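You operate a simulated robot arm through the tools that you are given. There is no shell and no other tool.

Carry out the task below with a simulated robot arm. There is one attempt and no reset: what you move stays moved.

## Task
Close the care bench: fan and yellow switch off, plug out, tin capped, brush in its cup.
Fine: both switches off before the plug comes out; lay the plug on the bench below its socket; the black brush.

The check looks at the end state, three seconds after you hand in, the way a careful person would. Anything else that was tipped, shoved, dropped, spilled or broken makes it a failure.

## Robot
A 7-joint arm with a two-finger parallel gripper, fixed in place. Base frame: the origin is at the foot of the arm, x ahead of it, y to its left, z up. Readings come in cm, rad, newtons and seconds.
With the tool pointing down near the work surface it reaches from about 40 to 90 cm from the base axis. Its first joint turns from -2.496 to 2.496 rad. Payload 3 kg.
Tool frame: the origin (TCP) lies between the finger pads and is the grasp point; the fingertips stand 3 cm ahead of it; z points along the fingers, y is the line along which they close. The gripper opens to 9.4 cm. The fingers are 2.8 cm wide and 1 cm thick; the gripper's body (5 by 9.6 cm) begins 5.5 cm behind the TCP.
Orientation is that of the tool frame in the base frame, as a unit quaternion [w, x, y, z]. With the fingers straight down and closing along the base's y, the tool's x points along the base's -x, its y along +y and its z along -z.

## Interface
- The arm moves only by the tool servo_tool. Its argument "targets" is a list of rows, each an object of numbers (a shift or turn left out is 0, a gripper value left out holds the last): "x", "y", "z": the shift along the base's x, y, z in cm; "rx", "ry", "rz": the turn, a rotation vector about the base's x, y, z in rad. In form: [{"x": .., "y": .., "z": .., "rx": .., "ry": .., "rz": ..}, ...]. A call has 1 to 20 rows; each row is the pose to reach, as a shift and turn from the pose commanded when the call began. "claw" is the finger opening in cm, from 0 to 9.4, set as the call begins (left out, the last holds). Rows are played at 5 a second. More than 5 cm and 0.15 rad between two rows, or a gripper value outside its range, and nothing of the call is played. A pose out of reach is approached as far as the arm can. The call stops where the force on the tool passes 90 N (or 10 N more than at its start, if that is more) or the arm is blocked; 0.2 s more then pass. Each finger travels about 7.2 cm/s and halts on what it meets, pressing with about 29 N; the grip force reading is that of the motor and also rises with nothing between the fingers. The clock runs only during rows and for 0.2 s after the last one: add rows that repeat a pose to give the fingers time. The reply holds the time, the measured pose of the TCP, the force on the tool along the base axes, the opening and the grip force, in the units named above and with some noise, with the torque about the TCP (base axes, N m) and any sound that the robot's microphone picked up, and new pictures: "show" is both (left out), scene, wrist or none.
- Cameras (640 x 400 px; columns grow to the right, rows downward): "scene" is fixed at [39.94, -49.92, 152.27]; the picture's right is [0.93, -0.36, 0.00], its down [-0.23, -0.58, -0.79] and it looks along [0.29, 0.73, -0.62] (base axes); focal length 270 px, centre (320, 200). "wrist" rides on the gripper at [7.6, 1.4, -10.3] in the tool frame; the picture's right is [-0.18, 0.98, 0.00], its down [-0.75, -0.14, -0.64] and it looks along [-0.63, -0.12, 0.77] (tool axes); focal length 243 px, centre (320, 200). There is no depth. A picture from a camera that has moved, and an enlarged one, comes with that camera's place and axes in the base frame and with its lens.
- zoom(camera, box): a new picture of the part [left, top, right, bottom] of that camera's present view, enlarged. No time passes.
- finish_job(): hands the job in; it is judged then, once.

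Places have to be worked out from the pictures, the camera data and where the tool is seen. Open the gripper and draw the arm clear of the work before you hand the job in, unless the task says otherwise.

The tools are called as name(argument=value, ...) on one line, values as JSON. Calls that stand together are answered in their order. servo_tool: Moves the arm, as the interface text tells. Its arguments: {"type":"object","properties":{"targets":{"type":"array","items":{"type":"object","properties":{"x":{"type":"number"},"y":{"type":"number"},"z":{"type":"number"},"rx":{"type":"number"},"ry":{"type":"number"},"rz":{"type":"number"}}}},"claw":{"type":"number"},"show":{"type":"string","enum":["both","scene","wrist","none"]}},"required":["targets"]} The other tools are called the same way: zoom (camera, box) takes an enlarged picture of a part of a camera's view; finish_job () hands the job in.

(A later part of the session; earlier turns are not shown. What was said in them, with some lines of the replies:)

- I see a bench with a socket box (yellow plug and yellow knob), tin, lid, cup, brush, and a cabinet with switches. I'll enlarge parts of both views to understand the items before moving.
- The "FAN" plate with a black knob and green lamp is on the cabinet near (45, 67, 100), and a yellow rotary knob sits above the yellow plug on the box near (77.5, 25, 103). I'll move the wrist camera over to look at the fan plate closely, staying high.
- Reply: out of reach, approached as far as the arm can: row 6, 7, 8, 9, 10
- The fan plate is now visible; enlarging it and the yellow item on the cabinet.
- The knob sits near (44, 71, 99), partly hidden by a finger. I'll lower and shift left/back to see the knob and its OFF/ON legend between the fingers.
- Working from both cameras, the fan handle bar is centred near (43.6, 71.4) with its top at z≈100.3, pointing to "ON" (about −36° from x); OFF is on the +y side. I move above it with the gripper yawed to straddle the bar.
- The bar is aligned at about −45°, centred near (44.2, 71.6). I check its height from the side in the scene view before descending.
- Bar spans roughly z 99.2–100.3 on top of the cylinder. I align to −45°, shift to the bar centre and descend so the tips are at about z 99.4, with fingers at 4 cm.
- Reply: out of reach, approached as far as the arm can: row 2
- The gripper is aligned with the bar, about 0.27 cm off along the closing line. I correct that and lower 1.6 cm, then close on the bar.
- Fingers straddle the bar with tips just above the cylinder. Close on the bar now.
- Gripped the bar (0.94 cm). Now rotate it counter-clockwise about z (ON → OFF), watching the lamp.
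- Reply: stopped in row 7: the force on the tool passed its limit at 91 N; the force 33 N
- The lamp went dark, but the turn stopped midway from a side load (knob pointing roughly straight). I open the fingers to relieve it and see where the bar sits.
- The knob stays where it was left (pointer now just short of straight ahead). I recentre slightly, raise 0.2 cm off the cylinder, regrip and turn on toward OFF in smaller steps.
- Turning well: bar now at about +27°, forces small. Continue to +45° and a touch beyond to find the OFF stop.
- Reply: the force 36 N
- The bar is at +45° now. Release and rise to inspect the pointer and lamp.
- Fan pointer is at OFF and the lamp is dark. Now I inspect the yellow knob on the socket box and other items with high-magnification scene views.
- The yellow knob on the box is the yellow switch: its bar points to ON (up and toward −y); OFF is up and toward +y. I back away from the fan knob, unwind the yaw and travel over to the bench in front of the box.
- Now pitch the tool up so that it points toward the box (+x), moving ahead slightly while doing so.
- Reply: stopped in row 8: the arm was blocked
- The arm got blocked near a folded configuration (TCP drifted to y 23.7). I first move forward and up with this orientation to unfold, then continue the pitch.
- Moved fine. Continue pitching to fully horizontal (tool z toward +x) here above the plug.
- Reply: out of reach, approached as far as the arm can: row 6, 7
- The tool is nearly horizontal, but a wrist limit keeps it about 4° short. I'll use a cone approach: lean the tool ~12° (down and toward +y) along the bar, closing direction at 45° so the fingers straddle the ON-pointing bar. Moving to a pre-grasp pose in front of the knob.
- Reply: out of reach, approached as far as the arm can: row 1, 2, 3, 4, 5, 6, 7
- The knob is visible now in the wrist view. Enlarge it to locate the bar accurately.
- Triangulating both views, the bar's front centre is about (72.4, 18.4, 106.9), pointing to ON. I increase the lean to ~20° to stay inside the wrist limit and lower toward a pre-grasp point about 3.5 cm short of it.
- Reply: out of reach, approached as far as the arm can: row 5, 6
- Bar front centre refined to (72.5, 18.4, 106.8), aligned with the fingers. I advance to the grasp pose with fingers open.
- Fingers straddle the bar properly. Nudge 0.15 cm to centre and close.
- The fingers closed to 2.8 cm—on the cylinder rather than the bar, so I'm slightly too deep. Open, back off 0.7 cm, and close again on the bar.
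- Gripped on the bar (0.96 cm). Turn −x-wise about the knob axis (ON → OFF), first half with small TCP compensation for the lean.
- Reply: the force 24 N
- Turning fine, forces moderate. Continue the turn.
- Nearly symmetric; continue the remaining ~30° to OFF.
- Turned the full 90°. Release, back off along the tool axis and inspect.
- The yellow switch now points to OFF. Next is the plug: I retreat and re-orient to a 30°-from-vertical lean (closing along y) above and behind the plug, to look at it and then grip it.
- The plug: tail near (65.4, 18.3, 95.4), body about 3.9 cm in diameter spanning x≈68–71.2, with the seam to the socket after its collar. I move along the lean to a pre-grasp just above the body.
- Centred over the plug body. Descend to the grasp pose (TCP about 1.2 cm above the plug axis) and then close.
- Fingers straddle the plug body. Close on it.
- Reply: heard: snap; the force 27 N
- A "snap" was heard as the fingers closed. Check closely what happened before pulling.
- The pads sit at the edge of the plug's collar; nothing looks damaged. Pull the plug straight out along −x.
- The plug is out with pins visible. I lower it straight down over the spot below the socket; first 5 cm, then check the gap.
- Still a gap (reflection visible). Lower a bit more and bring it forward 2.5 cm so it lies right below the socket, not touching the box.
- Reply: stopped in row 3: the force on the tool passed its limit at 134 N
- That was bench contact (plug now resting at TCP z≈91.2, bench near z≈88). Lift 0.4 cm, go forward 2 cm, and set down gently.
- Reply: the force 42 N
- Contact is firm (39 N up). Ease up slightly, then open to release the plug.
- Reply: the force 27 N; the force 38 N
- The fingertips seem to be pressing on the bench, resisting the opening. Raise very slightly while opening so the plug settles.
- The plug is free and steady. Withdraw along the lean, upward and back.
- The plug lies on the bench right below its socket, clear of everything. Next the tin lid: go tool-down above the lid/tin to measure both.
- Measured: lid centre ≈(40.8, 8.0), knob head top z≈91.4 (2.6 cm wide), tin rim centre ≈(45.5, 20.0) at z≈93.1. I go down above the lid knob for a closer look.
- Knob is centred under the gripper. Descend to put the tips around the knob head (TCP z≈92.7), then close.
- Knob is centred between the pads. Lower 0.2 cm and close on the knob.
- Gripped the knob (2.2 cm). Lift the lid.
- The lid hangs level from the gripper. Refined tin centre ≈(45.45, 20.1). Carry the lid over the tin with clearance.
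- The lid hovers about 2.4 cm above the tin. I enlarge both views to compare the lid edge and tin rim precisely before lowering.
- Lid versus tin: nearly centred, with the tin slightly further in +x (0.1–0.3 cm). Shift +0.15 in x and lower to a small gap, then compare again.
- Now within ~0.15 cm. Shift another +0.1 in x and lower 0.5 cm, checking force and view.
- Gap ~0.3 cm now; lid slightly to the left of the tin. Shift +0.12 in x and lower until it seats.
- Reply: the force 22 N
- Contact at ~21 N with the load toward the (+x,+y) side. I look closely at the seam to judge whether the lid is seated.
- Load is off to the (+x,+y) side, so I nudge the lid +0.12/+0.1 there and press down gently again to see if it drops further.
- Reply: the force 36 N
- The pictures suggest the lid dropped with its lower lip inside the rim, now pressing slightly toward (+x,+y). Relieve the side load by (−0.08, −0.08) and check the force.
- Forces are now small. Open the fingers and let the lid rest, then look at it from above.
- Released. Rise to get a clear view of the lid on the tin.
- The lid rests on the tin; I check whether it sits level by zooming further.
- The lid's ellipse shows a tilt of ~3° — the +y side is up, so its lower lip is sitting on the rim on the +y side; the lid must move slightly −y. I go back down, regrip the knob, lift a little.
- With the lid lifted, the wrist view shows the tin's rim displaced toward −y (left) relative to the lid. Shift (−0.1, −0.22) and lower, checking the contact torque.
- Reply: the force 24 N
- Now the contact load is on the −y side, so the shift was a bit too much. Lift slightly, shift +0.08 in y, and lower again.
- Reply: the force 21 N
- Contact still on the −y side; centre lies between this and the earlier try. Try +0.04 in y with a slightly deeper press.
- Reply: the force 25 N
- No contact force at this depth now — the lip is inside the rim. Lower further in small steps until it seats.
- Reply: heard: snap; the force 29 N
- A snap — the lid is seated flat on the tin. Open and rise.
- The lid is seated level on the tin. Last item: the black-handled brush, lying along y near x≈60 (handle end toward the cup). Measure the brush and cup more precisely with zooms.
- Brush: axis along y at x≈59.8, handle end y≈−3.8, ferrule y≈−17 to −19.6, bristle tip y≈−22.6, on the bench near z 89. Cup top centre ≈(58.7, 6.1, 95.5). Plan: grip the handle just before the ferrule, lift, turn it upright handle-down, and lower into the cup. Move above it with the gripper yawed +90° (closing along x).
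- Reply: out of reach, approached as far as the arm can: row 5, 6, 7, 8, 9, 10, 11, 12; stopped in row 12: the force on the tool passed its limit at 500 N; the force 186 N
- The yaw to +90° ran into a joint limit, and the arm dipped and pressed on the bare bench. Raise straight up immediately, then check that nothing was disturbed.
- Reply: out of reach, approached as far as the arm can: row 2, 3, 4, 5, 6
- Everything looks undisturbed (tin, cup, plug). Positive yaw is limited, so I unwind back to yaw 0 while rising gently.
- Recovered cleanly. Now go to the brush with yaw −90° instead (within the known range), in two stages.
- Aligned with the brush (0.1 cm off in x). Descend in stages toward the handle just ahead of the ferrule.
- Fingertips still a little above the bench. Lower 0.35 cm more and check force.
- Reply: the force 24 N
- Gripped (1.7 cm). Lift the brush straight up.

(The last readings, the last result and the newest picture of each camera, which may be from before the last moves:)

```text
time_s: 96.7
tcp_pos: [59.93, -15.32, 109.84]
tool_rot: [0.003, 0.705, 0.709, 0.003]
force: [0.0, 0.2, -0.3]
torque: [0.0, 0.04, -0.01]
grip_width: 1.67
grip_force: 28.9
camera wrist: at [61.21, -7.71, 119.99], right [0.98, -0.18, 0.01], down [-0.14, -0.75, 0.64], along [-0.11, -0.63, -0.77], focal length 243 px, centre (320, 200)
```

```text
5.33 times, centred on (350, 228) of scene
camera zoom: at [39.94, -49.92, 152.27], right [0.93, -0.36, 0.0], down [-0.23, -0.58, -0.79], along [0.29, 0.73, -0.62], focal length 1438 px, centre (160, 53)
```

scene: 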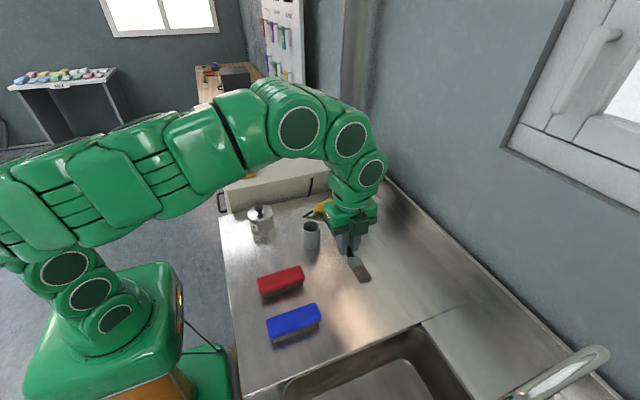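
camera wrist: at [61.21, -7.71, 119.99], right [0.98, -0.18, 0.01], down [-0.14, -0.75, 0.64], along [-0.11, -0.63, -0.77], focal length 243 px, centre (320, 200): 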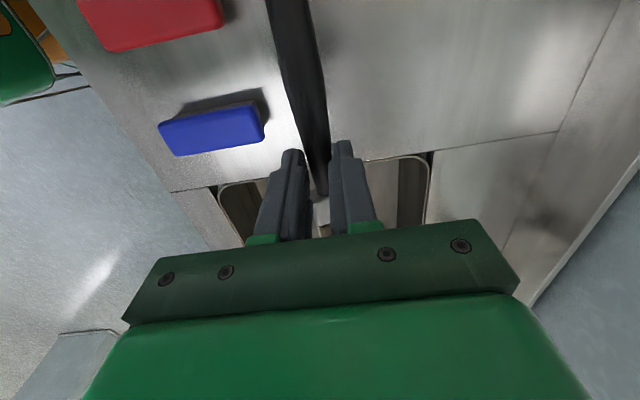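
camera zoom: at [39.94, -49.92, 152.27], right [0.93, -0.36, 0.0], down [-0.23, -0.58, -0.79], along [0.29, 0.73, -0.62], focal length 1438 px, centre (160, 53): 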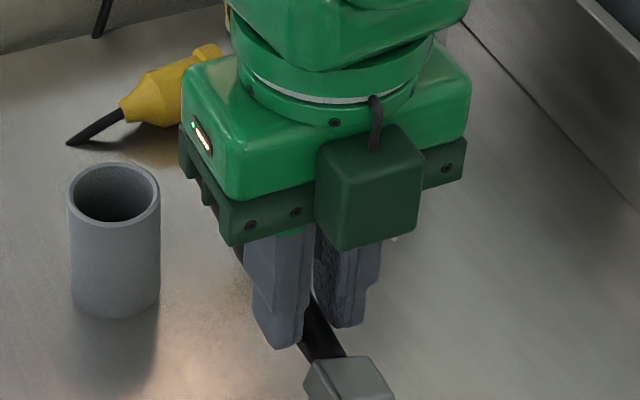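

Brush held. Now roll about x so that the handle swings down (hand toward +y); do it in two parts, checking reach.

servo_tool(targets=[{"rx": -0.11}, {"rx": -0.22}, {"rx": -0.33}, {"rx": -0.44}, {"rx": -0.55}, {"rx": -0.55}], show="scene")

```text
time_s: 98.1
tcp_pos: [59.91, -15.35, 109.77]
tool_rot: [0.195, 0.678, 0.683, -0.19]
force: [0.5, -0.3, -0.8]
torque: [0.04, 0.03, -0.03]
grip_width: 1.66
grip_force: 29.3
```

scene: 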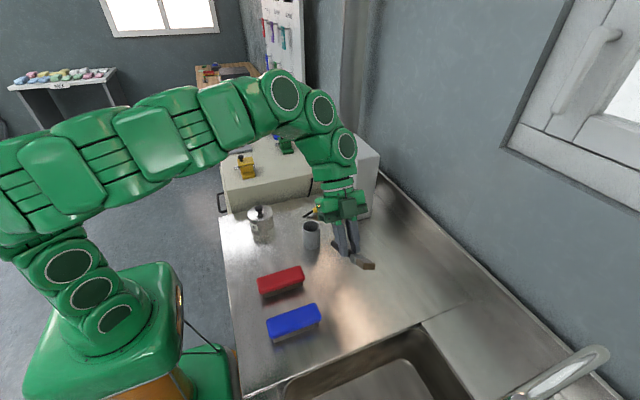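

Reach is fine. Continue rolling to about −66°.

servo_tool(targets=[{"rx": -0.12}, {"rx": -0.24}, {"rx": -0.36}, {"rx": -0.48}, {"rx": -0.6}, {"rx": -0.6}], show="both")

zoom(camera="scene", box=[290, 190, 410, 265])

```text
time_s: 99.5
tcp_pos: [59.88, -15.36, 109.79]
tool_rot: [0.387, 0.59, 0.595, -0.384]
force: [-0.8, -0.3, -1.4]
torque: [0.0, -0.04, 0.0]
grip_width: 1.63
grip_force: 28.6
camera wrist: at [61.17, -2.83, 106.91], right [0.98, -0.07, 0.17], down [-0.14, 0.28, 0.95], along [-0.11, -0.96, 0.26], focal length 243 px, centre (320, 200)
```

scene: 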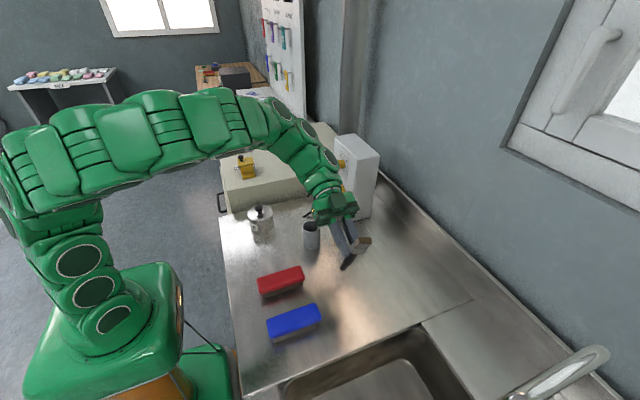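
wrist: 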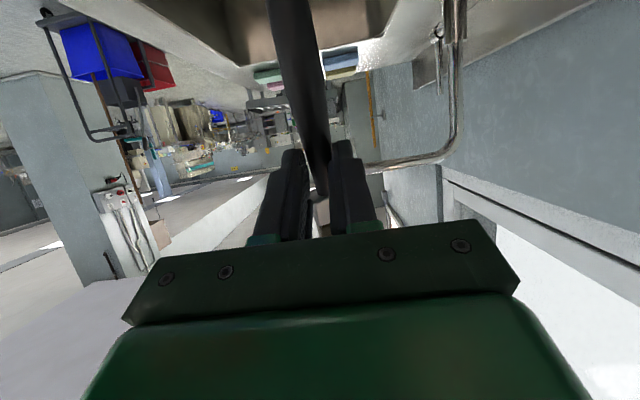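

```text
5.33 times, centred on (350, 228) of scene
camera zoom: at [39.94, -49.92, 152.27], right [0.93, -0.36, 0.0], down [-0.23, -0.58, -0.79], along [0.29, 0.73, -0.62], focal length 1438 px, centre (160, 53)
```

zoom: 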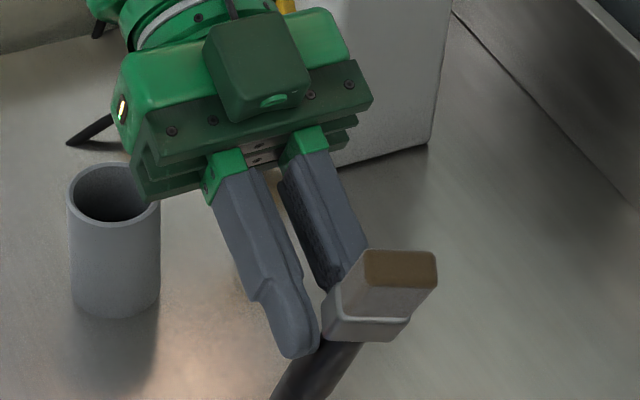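

The brush is now handle-down, inclined. Look at its handle end from the scene camera to get the exact tilt and tip position.

zoom(camera="scene", box=[310, 225, 390, 275])

zoom(camera="wrist", box=[200, 0, 440, 150])

```text
8.00 times, centred on (350, 250) of scene
camera zoom: at [39.94, -49.92, 152.27], right [0.93, -0.36, 0.0], down [-0.23, -0.58, -0.79], along [0.29, 0.73, -0.62], focal length 2156 px, centre (80, -200)
```

zoom: 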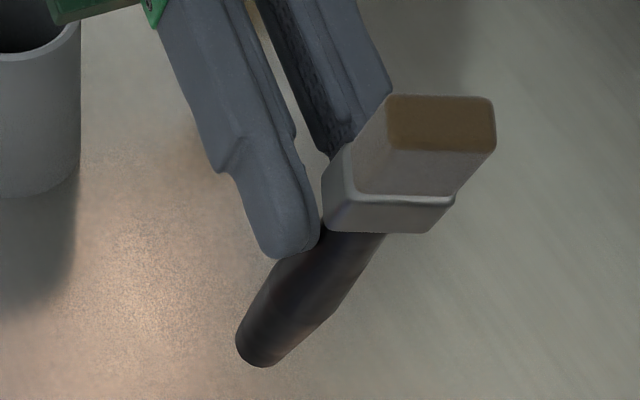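

```text
2.67 times, centred on (320, 75) of wrist
camera zoom: at [61.17, -2.83, 106.91], right [0.98, -0.07, 0.17], down [-0.14, 0.28, 0.95], along [-0.11, -0.96, 0.26], focal length 647 px, centre (320, 533)
```

zoom: 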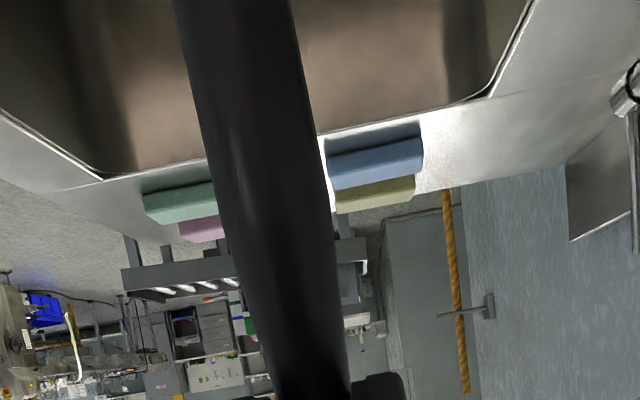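

The handle hangs almost vertical (≈7° off), its end about (0, +1.4, −11.5) from the TCP. Carry it over so that the handle end is above the cup centre (≈58.7, 6.0), with clearance above the rim.

servo_tool(targets=[{"x": -0.1, "y": 2, "z": 1}, {"x": -0.3, "y": 5, "z": 2}, {"x": -0.5, "y": 8.5, "z": 2}, {"x": -0.7, "y": 12, "z": 2}, {"x": -0.9, "y": 15.5, "z": 2}, {"x": -1.07, "y": 18.5, "z": 2}, {"x": -1.07, "y": 19.9, "z": 2}, {"x": -1.07, "y": 19.9, "z": 2}], show="both")

zoom(camera="scene", box=[280, 190, 360, 240])

```text
time_s: 101.3
tcp_pos: [58.8, 4.73, 111.68]
tool_rot: [0.386, 0.59, 0.596, -0.383]
force: [0.0, 0.0, -0.2]
torque: [0.04, -0.03, -0.01]
grip_width: 1.67
grip_force: 29.3
camera wrist: at [60.07, 17.17, 108.89], right [0.98, -0.07, 0.17], down [-0.14, 0.28, 0.95], along [-0.11, -0.96, 0.26], focal length 243 px, centre (320, 200)
```

scene: 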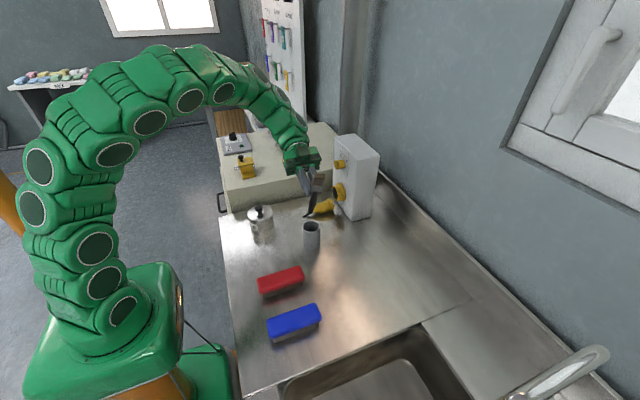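
wrist: 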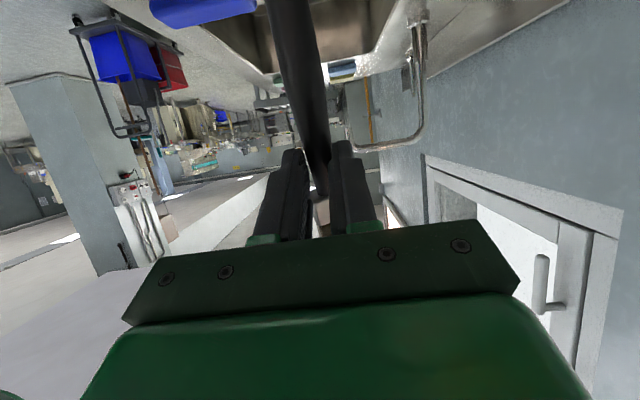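

```text
8.00 times, centred on (320, 215) of scene
camera zoom: at [39.94, -49.92, 152.27], right [0.93, -0.36, 0.0], down [-0.23, -0.58, -0.79], along [0.29, 0.73, -0.62], focal length 2156 px, centre (320, 80)
```

zoom: 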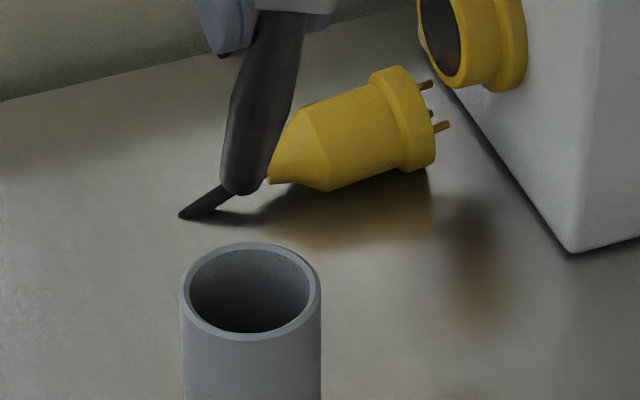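

The handle end lines up over the cup opening. Lower 6 cm into the cup and check.

servo_tool(targets=[{"y": -0.1, "z": -1.5}, {"y": -0.1, "z": -3}, {"y": -0.1, "z": -4.5}, {"y": -0.1, "z": -6}, {"y": -0.1, "z": -6}], show="none")

zoom(camera="scene", box=[280, 195, 360, 245])

```text
time_s: 102.5
tcp_pos: [58.98, 4.55, 105.8]
tool_rot: [0.386, 0.59, 0.596, -0.384]
force: [-0.1, -0.7, -0.8]
torque: [-0.01, 0.02, 0.01]
grip_width: 1.64
grip_force: 29.0
```

```text
8.00 times, centred on (320, 220) of scene
camera zoom: at [39.94, -49.92, 152.27], right [0.93, -0.36, 0.0], down [-0.23, -0.58, -0.79], along [0.29, 0.73, -0.62], focal length 2156 px, centre (320, 40)
```

zoom: 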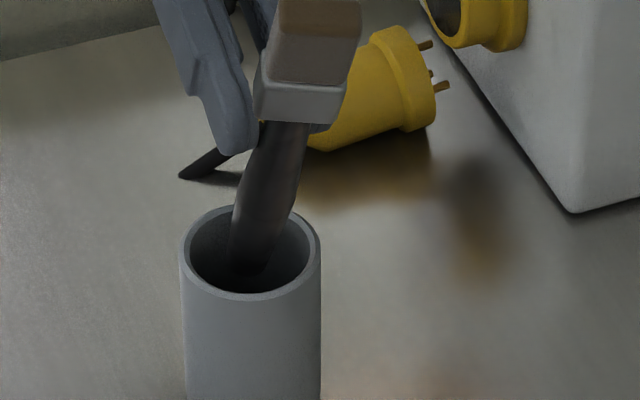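

The handle is going into the cup cleanly. Continue down 4.5 cm.

servo_tool(targets=[{"z": -1.2}, {"z": -2.4}, {"z": -3.5}, {"z": -4.5}, {"z": -4.5}], show="none")

zoom(camera="scene", box=[280, 200, 360, 250])

```text
time_s: 103.7
tcp_pos: [58.82, 4.62, 101.4]
tool_rot: [0.388, 0.59, 0.596, -0.383]
force: [14.7, 5.8, 26.4]
torque: [-0.49, -0.72, 0.03]
grip_width: 1.65
grip_force: 29.1
```

```text
8.00 times, centred on (320, 225) of scene
camera zoom: at [39.94, -49.92, 152.27], right [0.93, -0.36, 0.0], down [-0.23, -0.58, -0.79], along [0.29, 0.73, -0.62], focal length 2156 px, centre (320, 0)
```

zoom: 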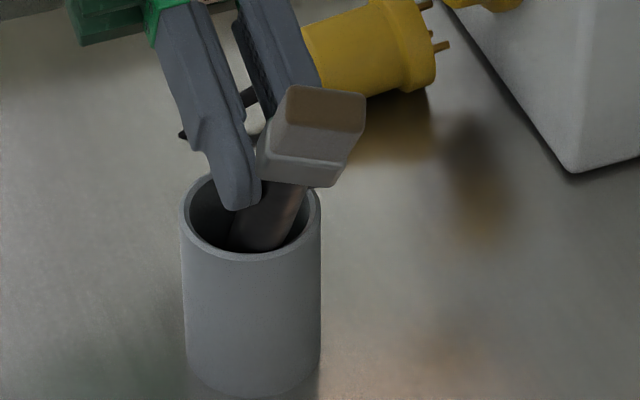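

I see the brush actually lies at the fingertips (2.6 cm ahead of the TCP), so it leans 24° and rubs on the cup rim. I raise 3.5 cm, roll a further −0.16 rad to make it steeper while keeping the handle end over the cup's middle.

servo_tool(targets=[{"z": 1.5}, {"z": 3.5}, {"x": 0.05, "y": 0.6, "z": 3.5, "rx": -0.053}, {"x": 0.1, "y": 1.2, "z": 3.5, "rx": -0.107}, {"x": 0.1, "y": 1.84, "z": 3.5, "rx": -0.16}, {"x": 0.1, "y": 1.84, "z": 3.5, "rx": -0.16}], show="none")

zoom(camera="scene", box=[280, 195, 360, 245])

```text
time_s: 105.1
tcp_pos: [59.03, 6.31, 104.77]
tool_rot: [0.432, 0.558, 0.564, -0.43]
force: [4.2, -8.8, 1.8]
torque: [-0.8, -0.44, -0.03]
grip_width: 1.64
grip_force: 29.3
```

```text
8.00 times, centred on (320, 220) of scene
camera zoom: at [39.94, -49.92, 152.27], right [0.93, -0.36, 0.0], down [-0.23, -0.58, -0.79], along [0.29, 0.73, -0.62], focal length 2156 px, centre (320, 40)
```

zoom: 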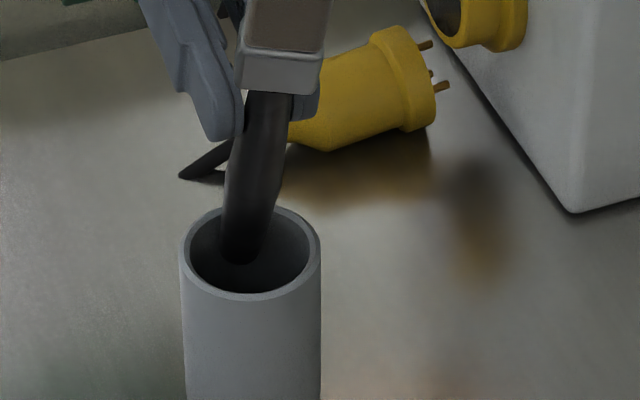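

The side force (+x, −y) means the handle is touching the cup's (−x, +y) side. Shift +0.3 in x, −0.6 in y and re-read the force.

servo_tool(targets=[{"x": 0.15, "y": -0.3}, {"x": 0.3, "y": -0.6}, {"x": 0.3, "y": -0.6}], show="wrist")

zoom(camera="scene", box=[290, 205, 338, 235])

```text
time_s: 105.9
tcp_pos: [59.21, 5.7, 104.74]
tool_rot: [0.432, 0.558, 0.563, -0.43]
force: [-0.9, -0.1, -0.6]
torque: [0.03, -0.01, 0.01]
grip_width: 1.62
grip_force: 29.2
camera wrist: at [60.49, 17.61, 99.93], right [0.98, -0.04, 0.18], down [-0.14, 0.43, 0.89], along [-0.11, -0.9, 0.41], focal length 243 px, centre (320, 200)
```

wrist: 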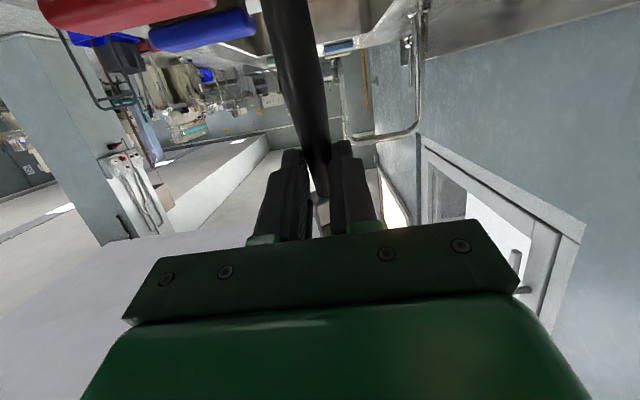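

```text
13.33 times, centred on (314, 220) of scene
camera zoom: at [39.94, -49.92, 152.27], right [0.93, -0.36, 0.0], down [-0.23, -0.58, -0.79], along [0.29, 0.73, -0.62], focal length 3594 px, centre (400, -67)
```

zoom: 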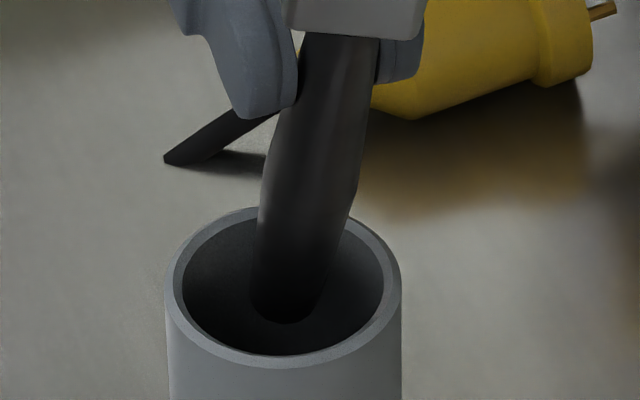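

No contact now and the handle sits well inside the opening. Lower 3.5 cm with a slight +0.15 x shift.

servo_tool(targets=[{"x": 0.1, "z": -0.8}, {"x": 0.15, "z": -1.6}, {"x": 0.15, "z": -2.4}, {"x": 0.15, "z": -3}, {"x": 0.15, "z": -3.5}, {"x": 0.15, "z": -3.5}], show="none")

zoom(camera="scene", box=[290, 205, 338, 235])

```text
time_s: 107.3
tcp_pos: [59.43, 5.81, 101.29]
tool_rot: [0.433, 0.557, 0.563, -0.43]
force: [-5.9, 11.4, 6.4]
torque: [0.58, 0.25, -0.08]
grip_width: 1.63
grip_force: 29.2
```

```text
13.33 times, centred on (314, 220) of scene
camera zoom: at [39.94, -49.92, 152.27], right [0.93, -0.36, 0.0], down [-0.23, -0.58, -0.79], along [0.29, 0.73, -0.62], focal length 3594 px, centre (400, -67)
```

zoom: 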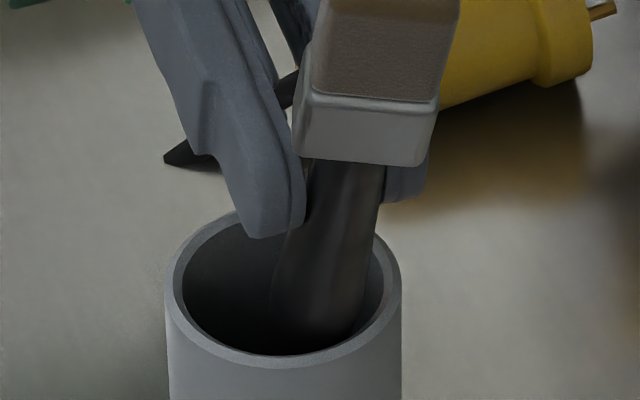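

Contact now on the (+x, −y) rim: straighten the brush a little more by rolling −0.1 rad about its lower end, and shift −0.15 in x.

servo_tool(targets=[{"x": -0.08, "y": 0.4, "z": 0.1, "rx": -0.033}, {"x": -0.15, "y": 0.8, "z": 0.1, "rx": -0.067}, {"x": -0.15, "y": 1.15, "z": 0.1, "rx": -0.1}, {"x": -0.15, "y": 1.15, "z": 0.1, "rx": -0.1}], show="wrist")

zoom(camera="scene", box=[290, 205, 338, 235])

```text
time_s: 108.3
tcp_pos: [59.19, 6.9, 101.38]
tool_rot: [0.459, 0.535, 0.542, -0.457]
force: [-0.2, 0.4, 0.5]
torque: [0.02, 0.02, 0.0]
grip_width: 1.65
grip_force: 29.3
camera wrist: at [60.43, 18.23, 95.37], right [0.98, -0.02, 0.18], down [-0.14, 0.51, 0.85], along [-0.11, -0.86, 0.5], focal length 243 px, centre (320, 200)
```

wrist: 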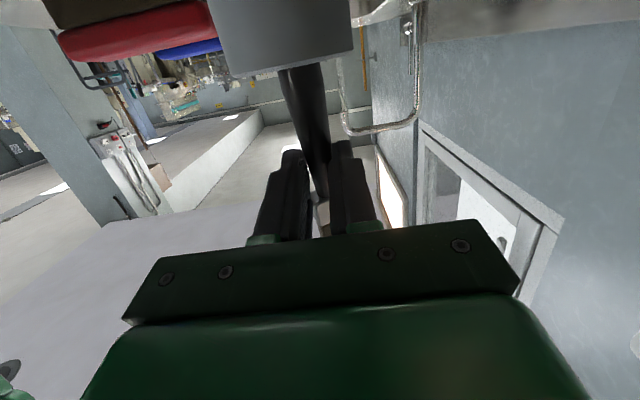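

```text
13.33 times, centred on (314, 220) of scene
camera zoom: at [39.94, -49.92, 152.27], right [0.93, -0.36, 0.0], down [-0.23, -0.58, -0.79], along [0.29, 0.73, -0.62], focal length 3594 px, centre (400, -67)
```

zoom: 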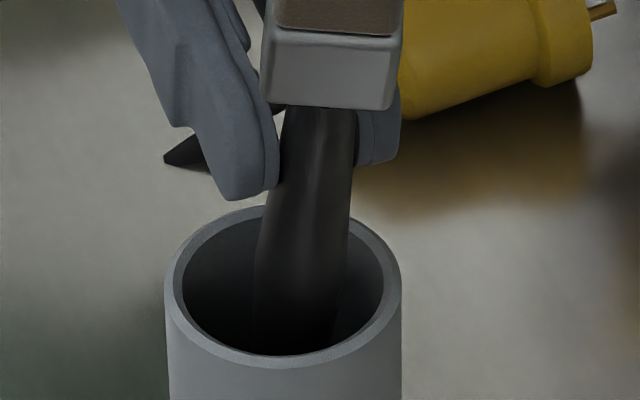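

Free of contact and nearly upright. Lower in small steps until the handle end touches the cup floor.

servo_tool(targets=[{"z": -0.25}, {"z": -0.5}, {"z": -0.5}], show="none")

```text
time_s: 109.1
tcp_pos: [59.29, 7.05, 100.9]
tool_rot: [0.46, 0.535, 0.541, -0.457]
force: [0.5, 0.8, -0.6]
torque: [0.02, 0.01, 0.01]
grip_width: 1.64
grip_force: 28.8
```

servo_tool(targets=[{"z": -0.2}, {"z": -0.4}, {"z": -0.4}], show="none")

zoom(camera="scene", box=[290, 205, 338, 235])

```text
time_s: 109.9
tcp_pos: [59.13, 6.97, 100.57]
tool_rot: [0.459, 0.536, 0.541, -0.458]
force: [0.0, 0.0, -0.2]
torque: [0.01, -0.02, 0.03]
grip_width: 1.64
grip_force: 28.9
```

```text
13.33 times, centred on (314, 220) of scene
camera zoom: at [39.94, -49.92, 152.27], right [0.93, -0.36, 0.0], down [-0.23, -0.58, -0.79], along [0.29, 0.73, -0.62], focal length 3594 px, centre (400, -67)
```

zoom: 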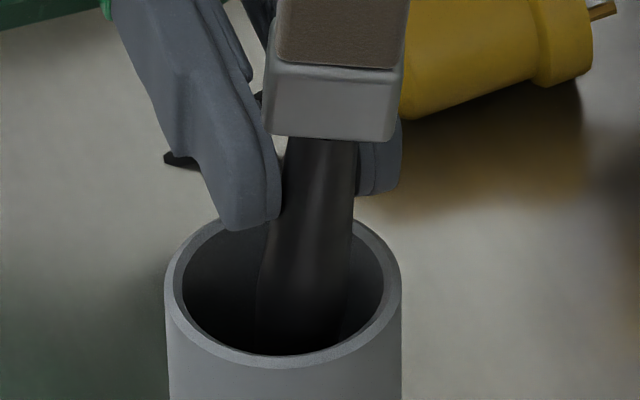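

servo_tool(targets=[{"z": -0.2}, {"z": -0.4}, {"z": -0.4}], show="none")

```text
time_s: 110.7
tcp_pos: [59.18, 6.94, 100.05]
tool_rot: [0.459, 0.536, 0.541, -0.458]
force: [0.0, -0.2, -0.6]
torque: [0.03, 0.02, 0.02]
grip_width: 1.65
grip_force: 29.4
```

servo_tool(targets=[{"z": -0.15}, {"z": -0.3}, {"z": -0.3}], show="none")

zoom(camera="scene", box=[280, 185, 360, 235])

```text
time_s: 111.5
tcp_pos: [59.3, 6.97, 99.82]
tool_rot: [0.459, 0.536, 0.541, -0.458]
force: [-0.9, 0.1, -0.2]
torque: [0.0, -0.03, 0.03]
grip_width: 1.63
grip_force: 29.5
```

```text
8.00 times, centred on (320, 210) of scene
camera zoom: at [39.94, -49.92, 152.27], right [0.93, -0.36, 0.0], down [-0.23, -0.58, -0.79], along [0.29, 0.73, -0.62], focal length 2156 px, centre (320, 120)
```

zoom: 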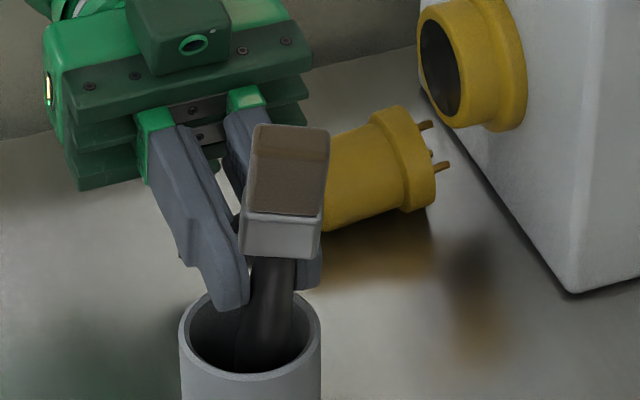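

servo_tool(targets=[{"z": -0.2}, {"z": -0.4}, {"z": -0.4}], show="none")

```text
time_s: 112.3
tcp_pos: [59.23, 6.86, 99.39]
tool_rot: [0.459, 0.536, 0.541, -0.457]
force: [-0.6, -0.8, -0.1]
torque: [0.0, 0.02, 0.0]
grip_width: 1.61
grip_force: 28.6
```

servo_tool(targets=[{"z": -0.2}, {"z": -0.4}, {"z": -0.4}], show="none")

zoom(camera="scene", box=[290, 200, 338, 230])

```text
time_s: 113.1
tcp_pos: [59.24, 6.95, 99.03]
tool_rot: [0.46, 0.536, 0.54, -0.458]
force: [0.7, -4.5, 26.6]
torque: [-0.83, 0.04, -0.01]
grip_width: 1.65
grip_force: 28.6
```

```text
13.33 times, centred on (314, 215) of scene
camera zoom: at [39.94, -49.92, 152.27], right [0.93, -0.36, 0.0], down [-0.23, -0.58, -0.79], along [0.29, 0.73, -0.62], focal length 3594 px, centre (400, 0)
```

zoom: 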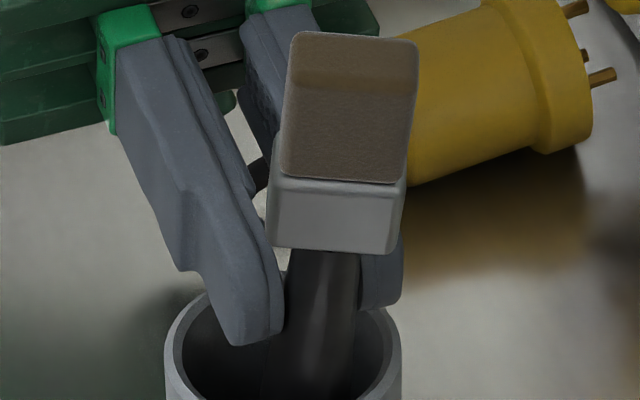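

Contact at 26 N (floor or fingertips near the rim). Ease up 0.3 cm, then open the fingers wide to release the brush into the cup.

servo_tool(targets=[{"z": 0.15}, {"z": 0.3}, {"z": 0.3}], show="none")

zoom(camera="scene", box=[280, 195, 360, 245])

```text
time_s: 113.9
tcp_pos: [59.26, 6.89, 99.3]
tool_rot: [0.459, 0.536, 0.541, -0.458]
force: [0.6, -0.7, -0.2]
torque: [0.01, -0.02, 0.0]
grip_width: 1.67
grip_force: 28.7
```

```text
8.00 times, centred on (320, 220) of scene
camera zoom: at [39.94, -49.92, 152.27], right [0.93, -0.36, 0.0], down [-0.23, -0.58, -0.79], along [0.29, 0.73, -0.62], focal length 2156 px, centre (320, 40)
```

zoom: 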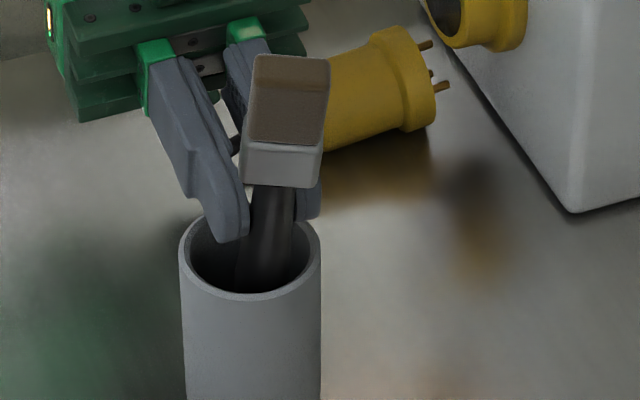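

Cup unmoved, force zero. Open the fingers.

servo_tool(targets=[{"z": 0}, {"z": 0}, {"z": 0}, {"z": 0}], claw=5, show="wrist")

zoom(camera="scene", box=[280, 195, 360, 245])

```text
time_s: 114.9
tcp_pos: [59.28, 6.93, 99.25]
tool_rot: [0.459, 0.536, 0.542, -0.457]
force: [-0.3, -0.6, 0.6]
torque: [0.01, 0.01, -0.01]
grip_width: 5.0
grip_force: 0.0
camera wrist: at [60.48, 18.25, 93.28], right [0.98, -0.02, 0.18], down [-0.14, 0.51, 0.85], along [-0.11, -0.86, 0.5], focal length 243 px, centre (320, 200)
```

wrist: 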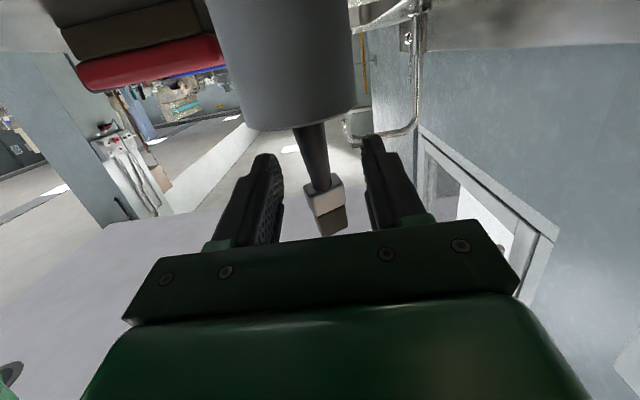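

```text
8.00 times, centred on (320, 220) of scene
camera zoom: at [39.94, -49.92, 152.27], right [0.93, -0.36, 0.0], down [-0.23, -0.58, -0.79], along [0.29, 0.73, -0.62], focal length 2156 px, centre (320, 40)
```

zoom: 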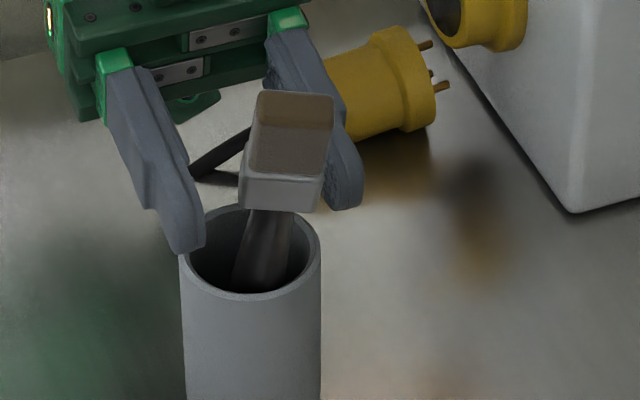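

The brush stands in the cup, leaning slightly; fingers are clear on both sides. Withdraw toward +y with a gentle rise.

servo_tool(targets=[{"y": 0.5, "z": 0.3}, {"y": 1.2, "z": 0.7}, {"y": 2.0, "z": 1.1}, {"y": 2.8, "z": 1.5}, {"y": 3.6, "z": 2.0}, {"y": 4.2, "z": 2.8}, {"y": 4.2, "z": 2.8}], claw=5, show="wrist")

zoom(camera="scene", box=[280, 190, 360, 240])

```text
time_s: 116.5
tcp_pos: [59.27, 11.03, 102.04]
tool_rot: [0.459, 0.536, 0.542, -0.457]
force: [-0.2, 0.7, 0.7]
torque: [0.0, -0.02, -0.03]
grip_width: 4.98
grip_force: 0.0
camera wrist: at [60.53, 22.4, 96.1], right [0.98, -0.02, 0.18], down [-0.14, 0.51, 0.85], along [-0.11, -0.86, 0.5], focal length 243 px, centre (320, 200)
```

wrist: 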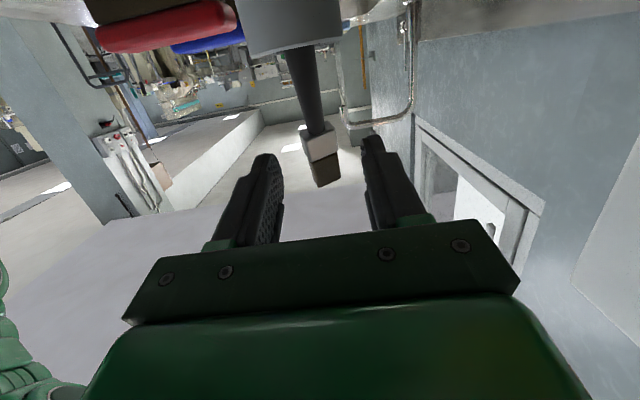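

```text
8.00 times, centred on (320, 215) of scene
camera zoom: at [39.94, -49.92, 152.27], right [0.93, -0.36, 0.0], down [-0.23, -0.58, -0.79], along [0.29, 0.73, -0.62], focal length 2156 px, centre (320, 80)
```

zoom: 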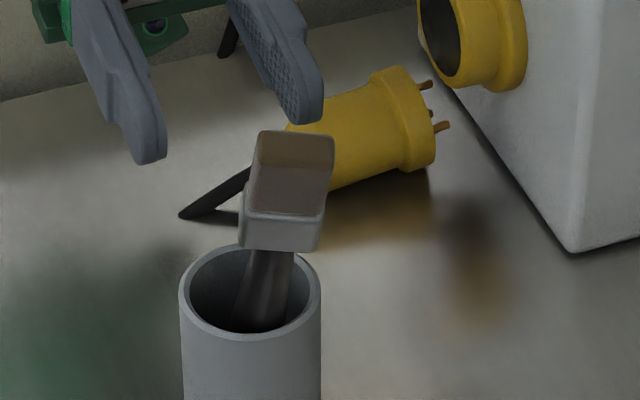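

The brush stays in the cup and the fingers are clear. Raise straight up.

servo_tool(targets=[{"z": 2}, {"z": 4.5}, {"z": 7}, {"z": 10}, {"z": 13}, {"z": 13}], claw=5, show="scene")

zoom(camera="scene", box=[270, 180, 366, 260])

```text
time_s: 117.9
tcp_pos: [59.21, 11.05, 115.1]
tool_rot: [0.459, 0.536, 0.542, -0.457]
force: [-0.1, -0.3, -0.7]
torque: [-0.01, -0.03, -0.02]
grip_width: 5.01
grip_force: 0.1
```

scene: 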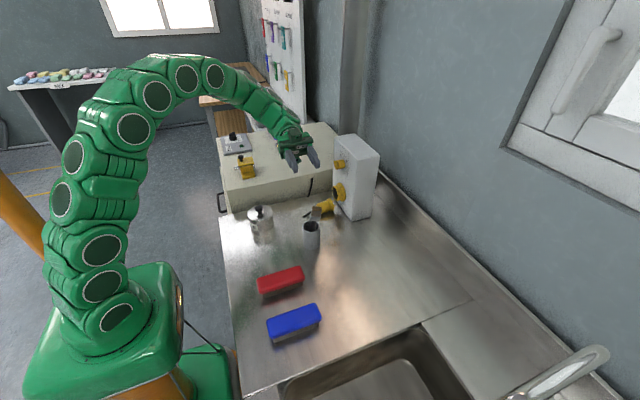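

```text
5.00 times, centred on (318, 220) of scene
camera zoom: at [39.94, -49.92, 152.27], right [0.93, -0.36, 0.0], down [-0.23, -0.58, -0.79], along [0.29, 0.73, -0.62], focal length 1348 px, centre (330, 100)
```

zoom: 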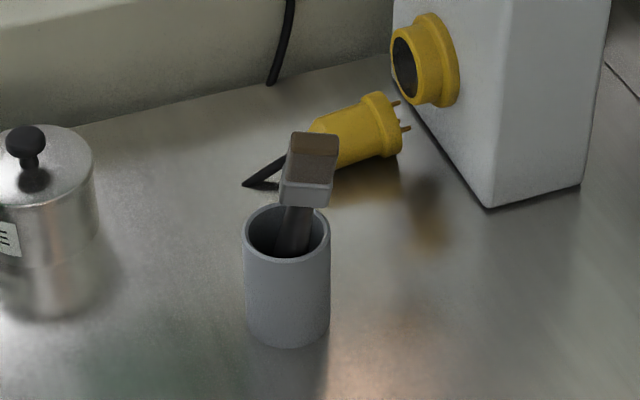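

Brush, cup, plug and tin look right. Now unroll the wrist and draw the arm up and clear.

servo_tool(targets=[{"rx": 0.128, "z": 1}, {"rx": 0.256, "z": 2}, {"rx": 0.384, "z": 3}, {"rx": 0.512, "z": 4}, {"rx": 0.64, "z": 5, "x": -1}, {"rx": 0.768, "z": 6, "x": -2}, {"rx": 0.896, "z": 7, "x": -3}, {"rx": 1.024, "z": 8, "x": -4}, {"rx": 1.152, "z": 9, "x": -6}, {"rx": 1.28, "z": 10, "x": -8}, {"rx": 1.41, "z": 11, "x": -10}, {"rx": 1.41, "z": 11, "x": -10}], claw=5, show="both")

```text
time_s: 120.5
tcp_pos: [49.28, 11.16, 126.08]
tool_rot: [0.001, 0.706, 0.708, 0.001]
force: [-1.0, 0.3, -0.3]
torque: [0.01, 0.0, 0.01]
grip_width: 5.02
grip_force: 0.0
camera wrist: at [50.46, 18.68, 136.29], right [0.98, -0.18, 0.01], down [-0.14, -0.75, 0.64], along [-0.11, -0.63, -0.77], focal length 243 px, centre (320, 200)
```

scene: 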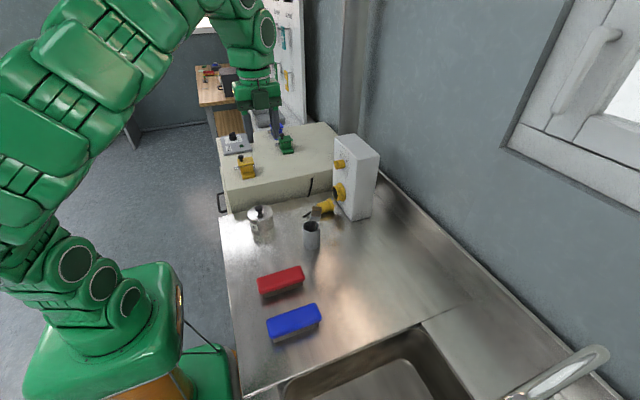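
wrist: 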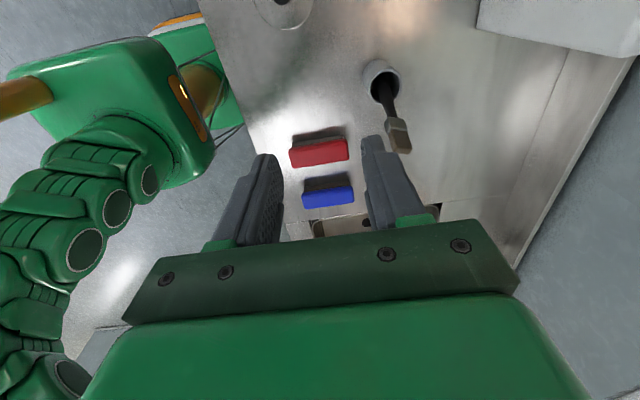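

Arm is high and clear. Final check of each item with close-up views before handing in.

zoom(camera="scene", box=[212, 120, 308, 180])

zoom(camera="scene", box=[310, 130, 390, 225])

zoom(camera="scene", box=[230, 190, 350, 265])

zoom(camera="scene", box=[230, 250, 380, 345])

```text
6.67 times, centred on (260, 150) of scene
camera zoom: at [39.94, -49.92, 152.27], right [0.93, -0.36, 0.0], down [-0.23, -0.58, -0.79], along [0.29, 0.73, -0.62], focal length 1797 px, centre (720, 533)
```

zoom: 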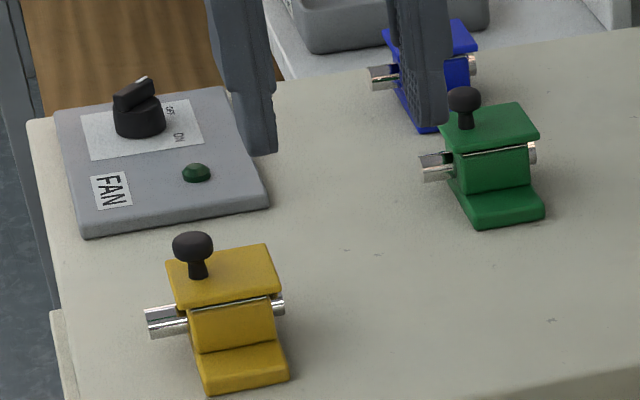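

```text
4.21 times, centred on (350, 178) of scene
camera zoom: at [39.94, -49.92, 152.27], right [0.93, -0.36, 0.0], down [-0.23, -0.58, -0.79], along [0.29, 0.73, -0.62], focal length 1135 px, centre (194, 295)
```

zoom: 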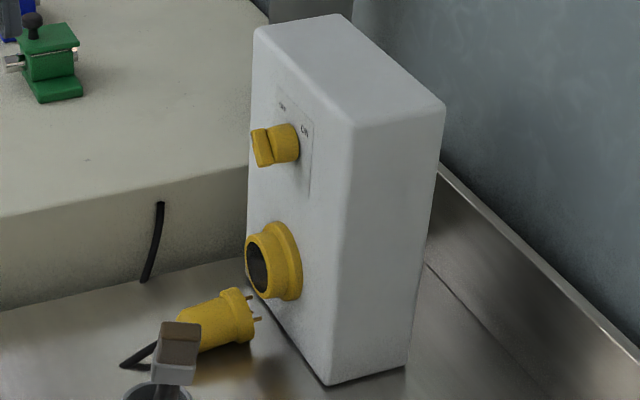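

```text
5.33 times, centred on (290, 228) of scene
camera zoom: at [39.94, -49.92, 152.27], right [0.93, -0.36, 0.0], down [-0.23, -0.58, -0.79], along [0.29, 0.73, -0.62], focal length 1438 px, centre (480, 53)
```

zoom: 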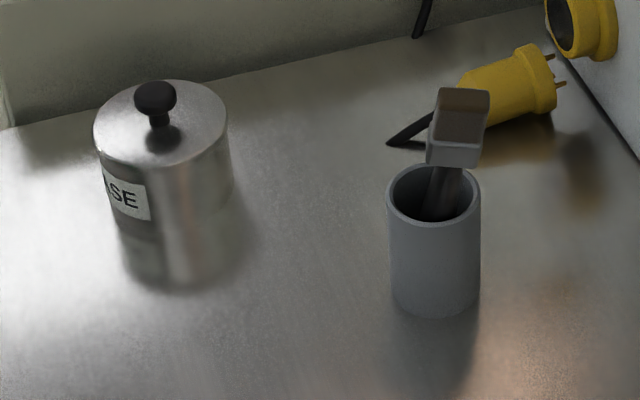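

```text
4.21 times, centred on (305, 298) of scene
camera zoom: at [39.94, -49.92, 152.27], right [0.93, -0.36, 0.0], down [-0.23, -0.58, -0.79], along [0.29, 0.73, -0.62], focal length 1135 px, centre (383, -210)
```

zoom: 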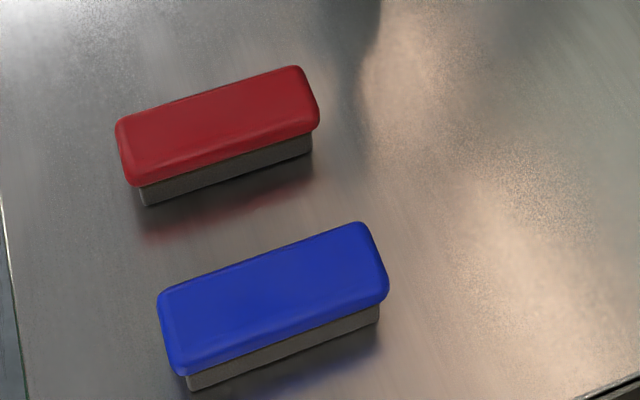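

All checks pass: the fan lamp is dark with its knob at OFF, and the yellow switch is at OFF. The plug lies below its socket, the tin is capped level, and the black brush stands in its cup. The red and blue brushes, the cup and the latches look untouched, and the arm is up and clear with the gripper open. Handing in.

finish_job()

```text
The job is handed in.
```

The care bench is closed and the job is handed in; I don't have the check's verdict.

- **Switches:** the fan knob is at OFF with its lamp dark, and the yellow switch on the socket box is at OFF. Both were off before I pulled the plug.
- **Plug:** it came out cleanly and lies on the bench just below its socket, clear of the box.
- **Tin:** the lid snapped on and sits level. The first try left it slightly tilted, so I lifted it and reseated it.
- **Brush:** the black-handled brush stands in its cup, handle down and leaning a little.

While moving towards the brush, the arm ran into a joint limit and pressed its fingertips hard onto the bench near the tin and cup, reaching about 500 N. I backed it off straight away. In the close-up views afterwards nothing appeared moved, tipped or damaged.

The gripper is open and the arm is up and clear of the work.
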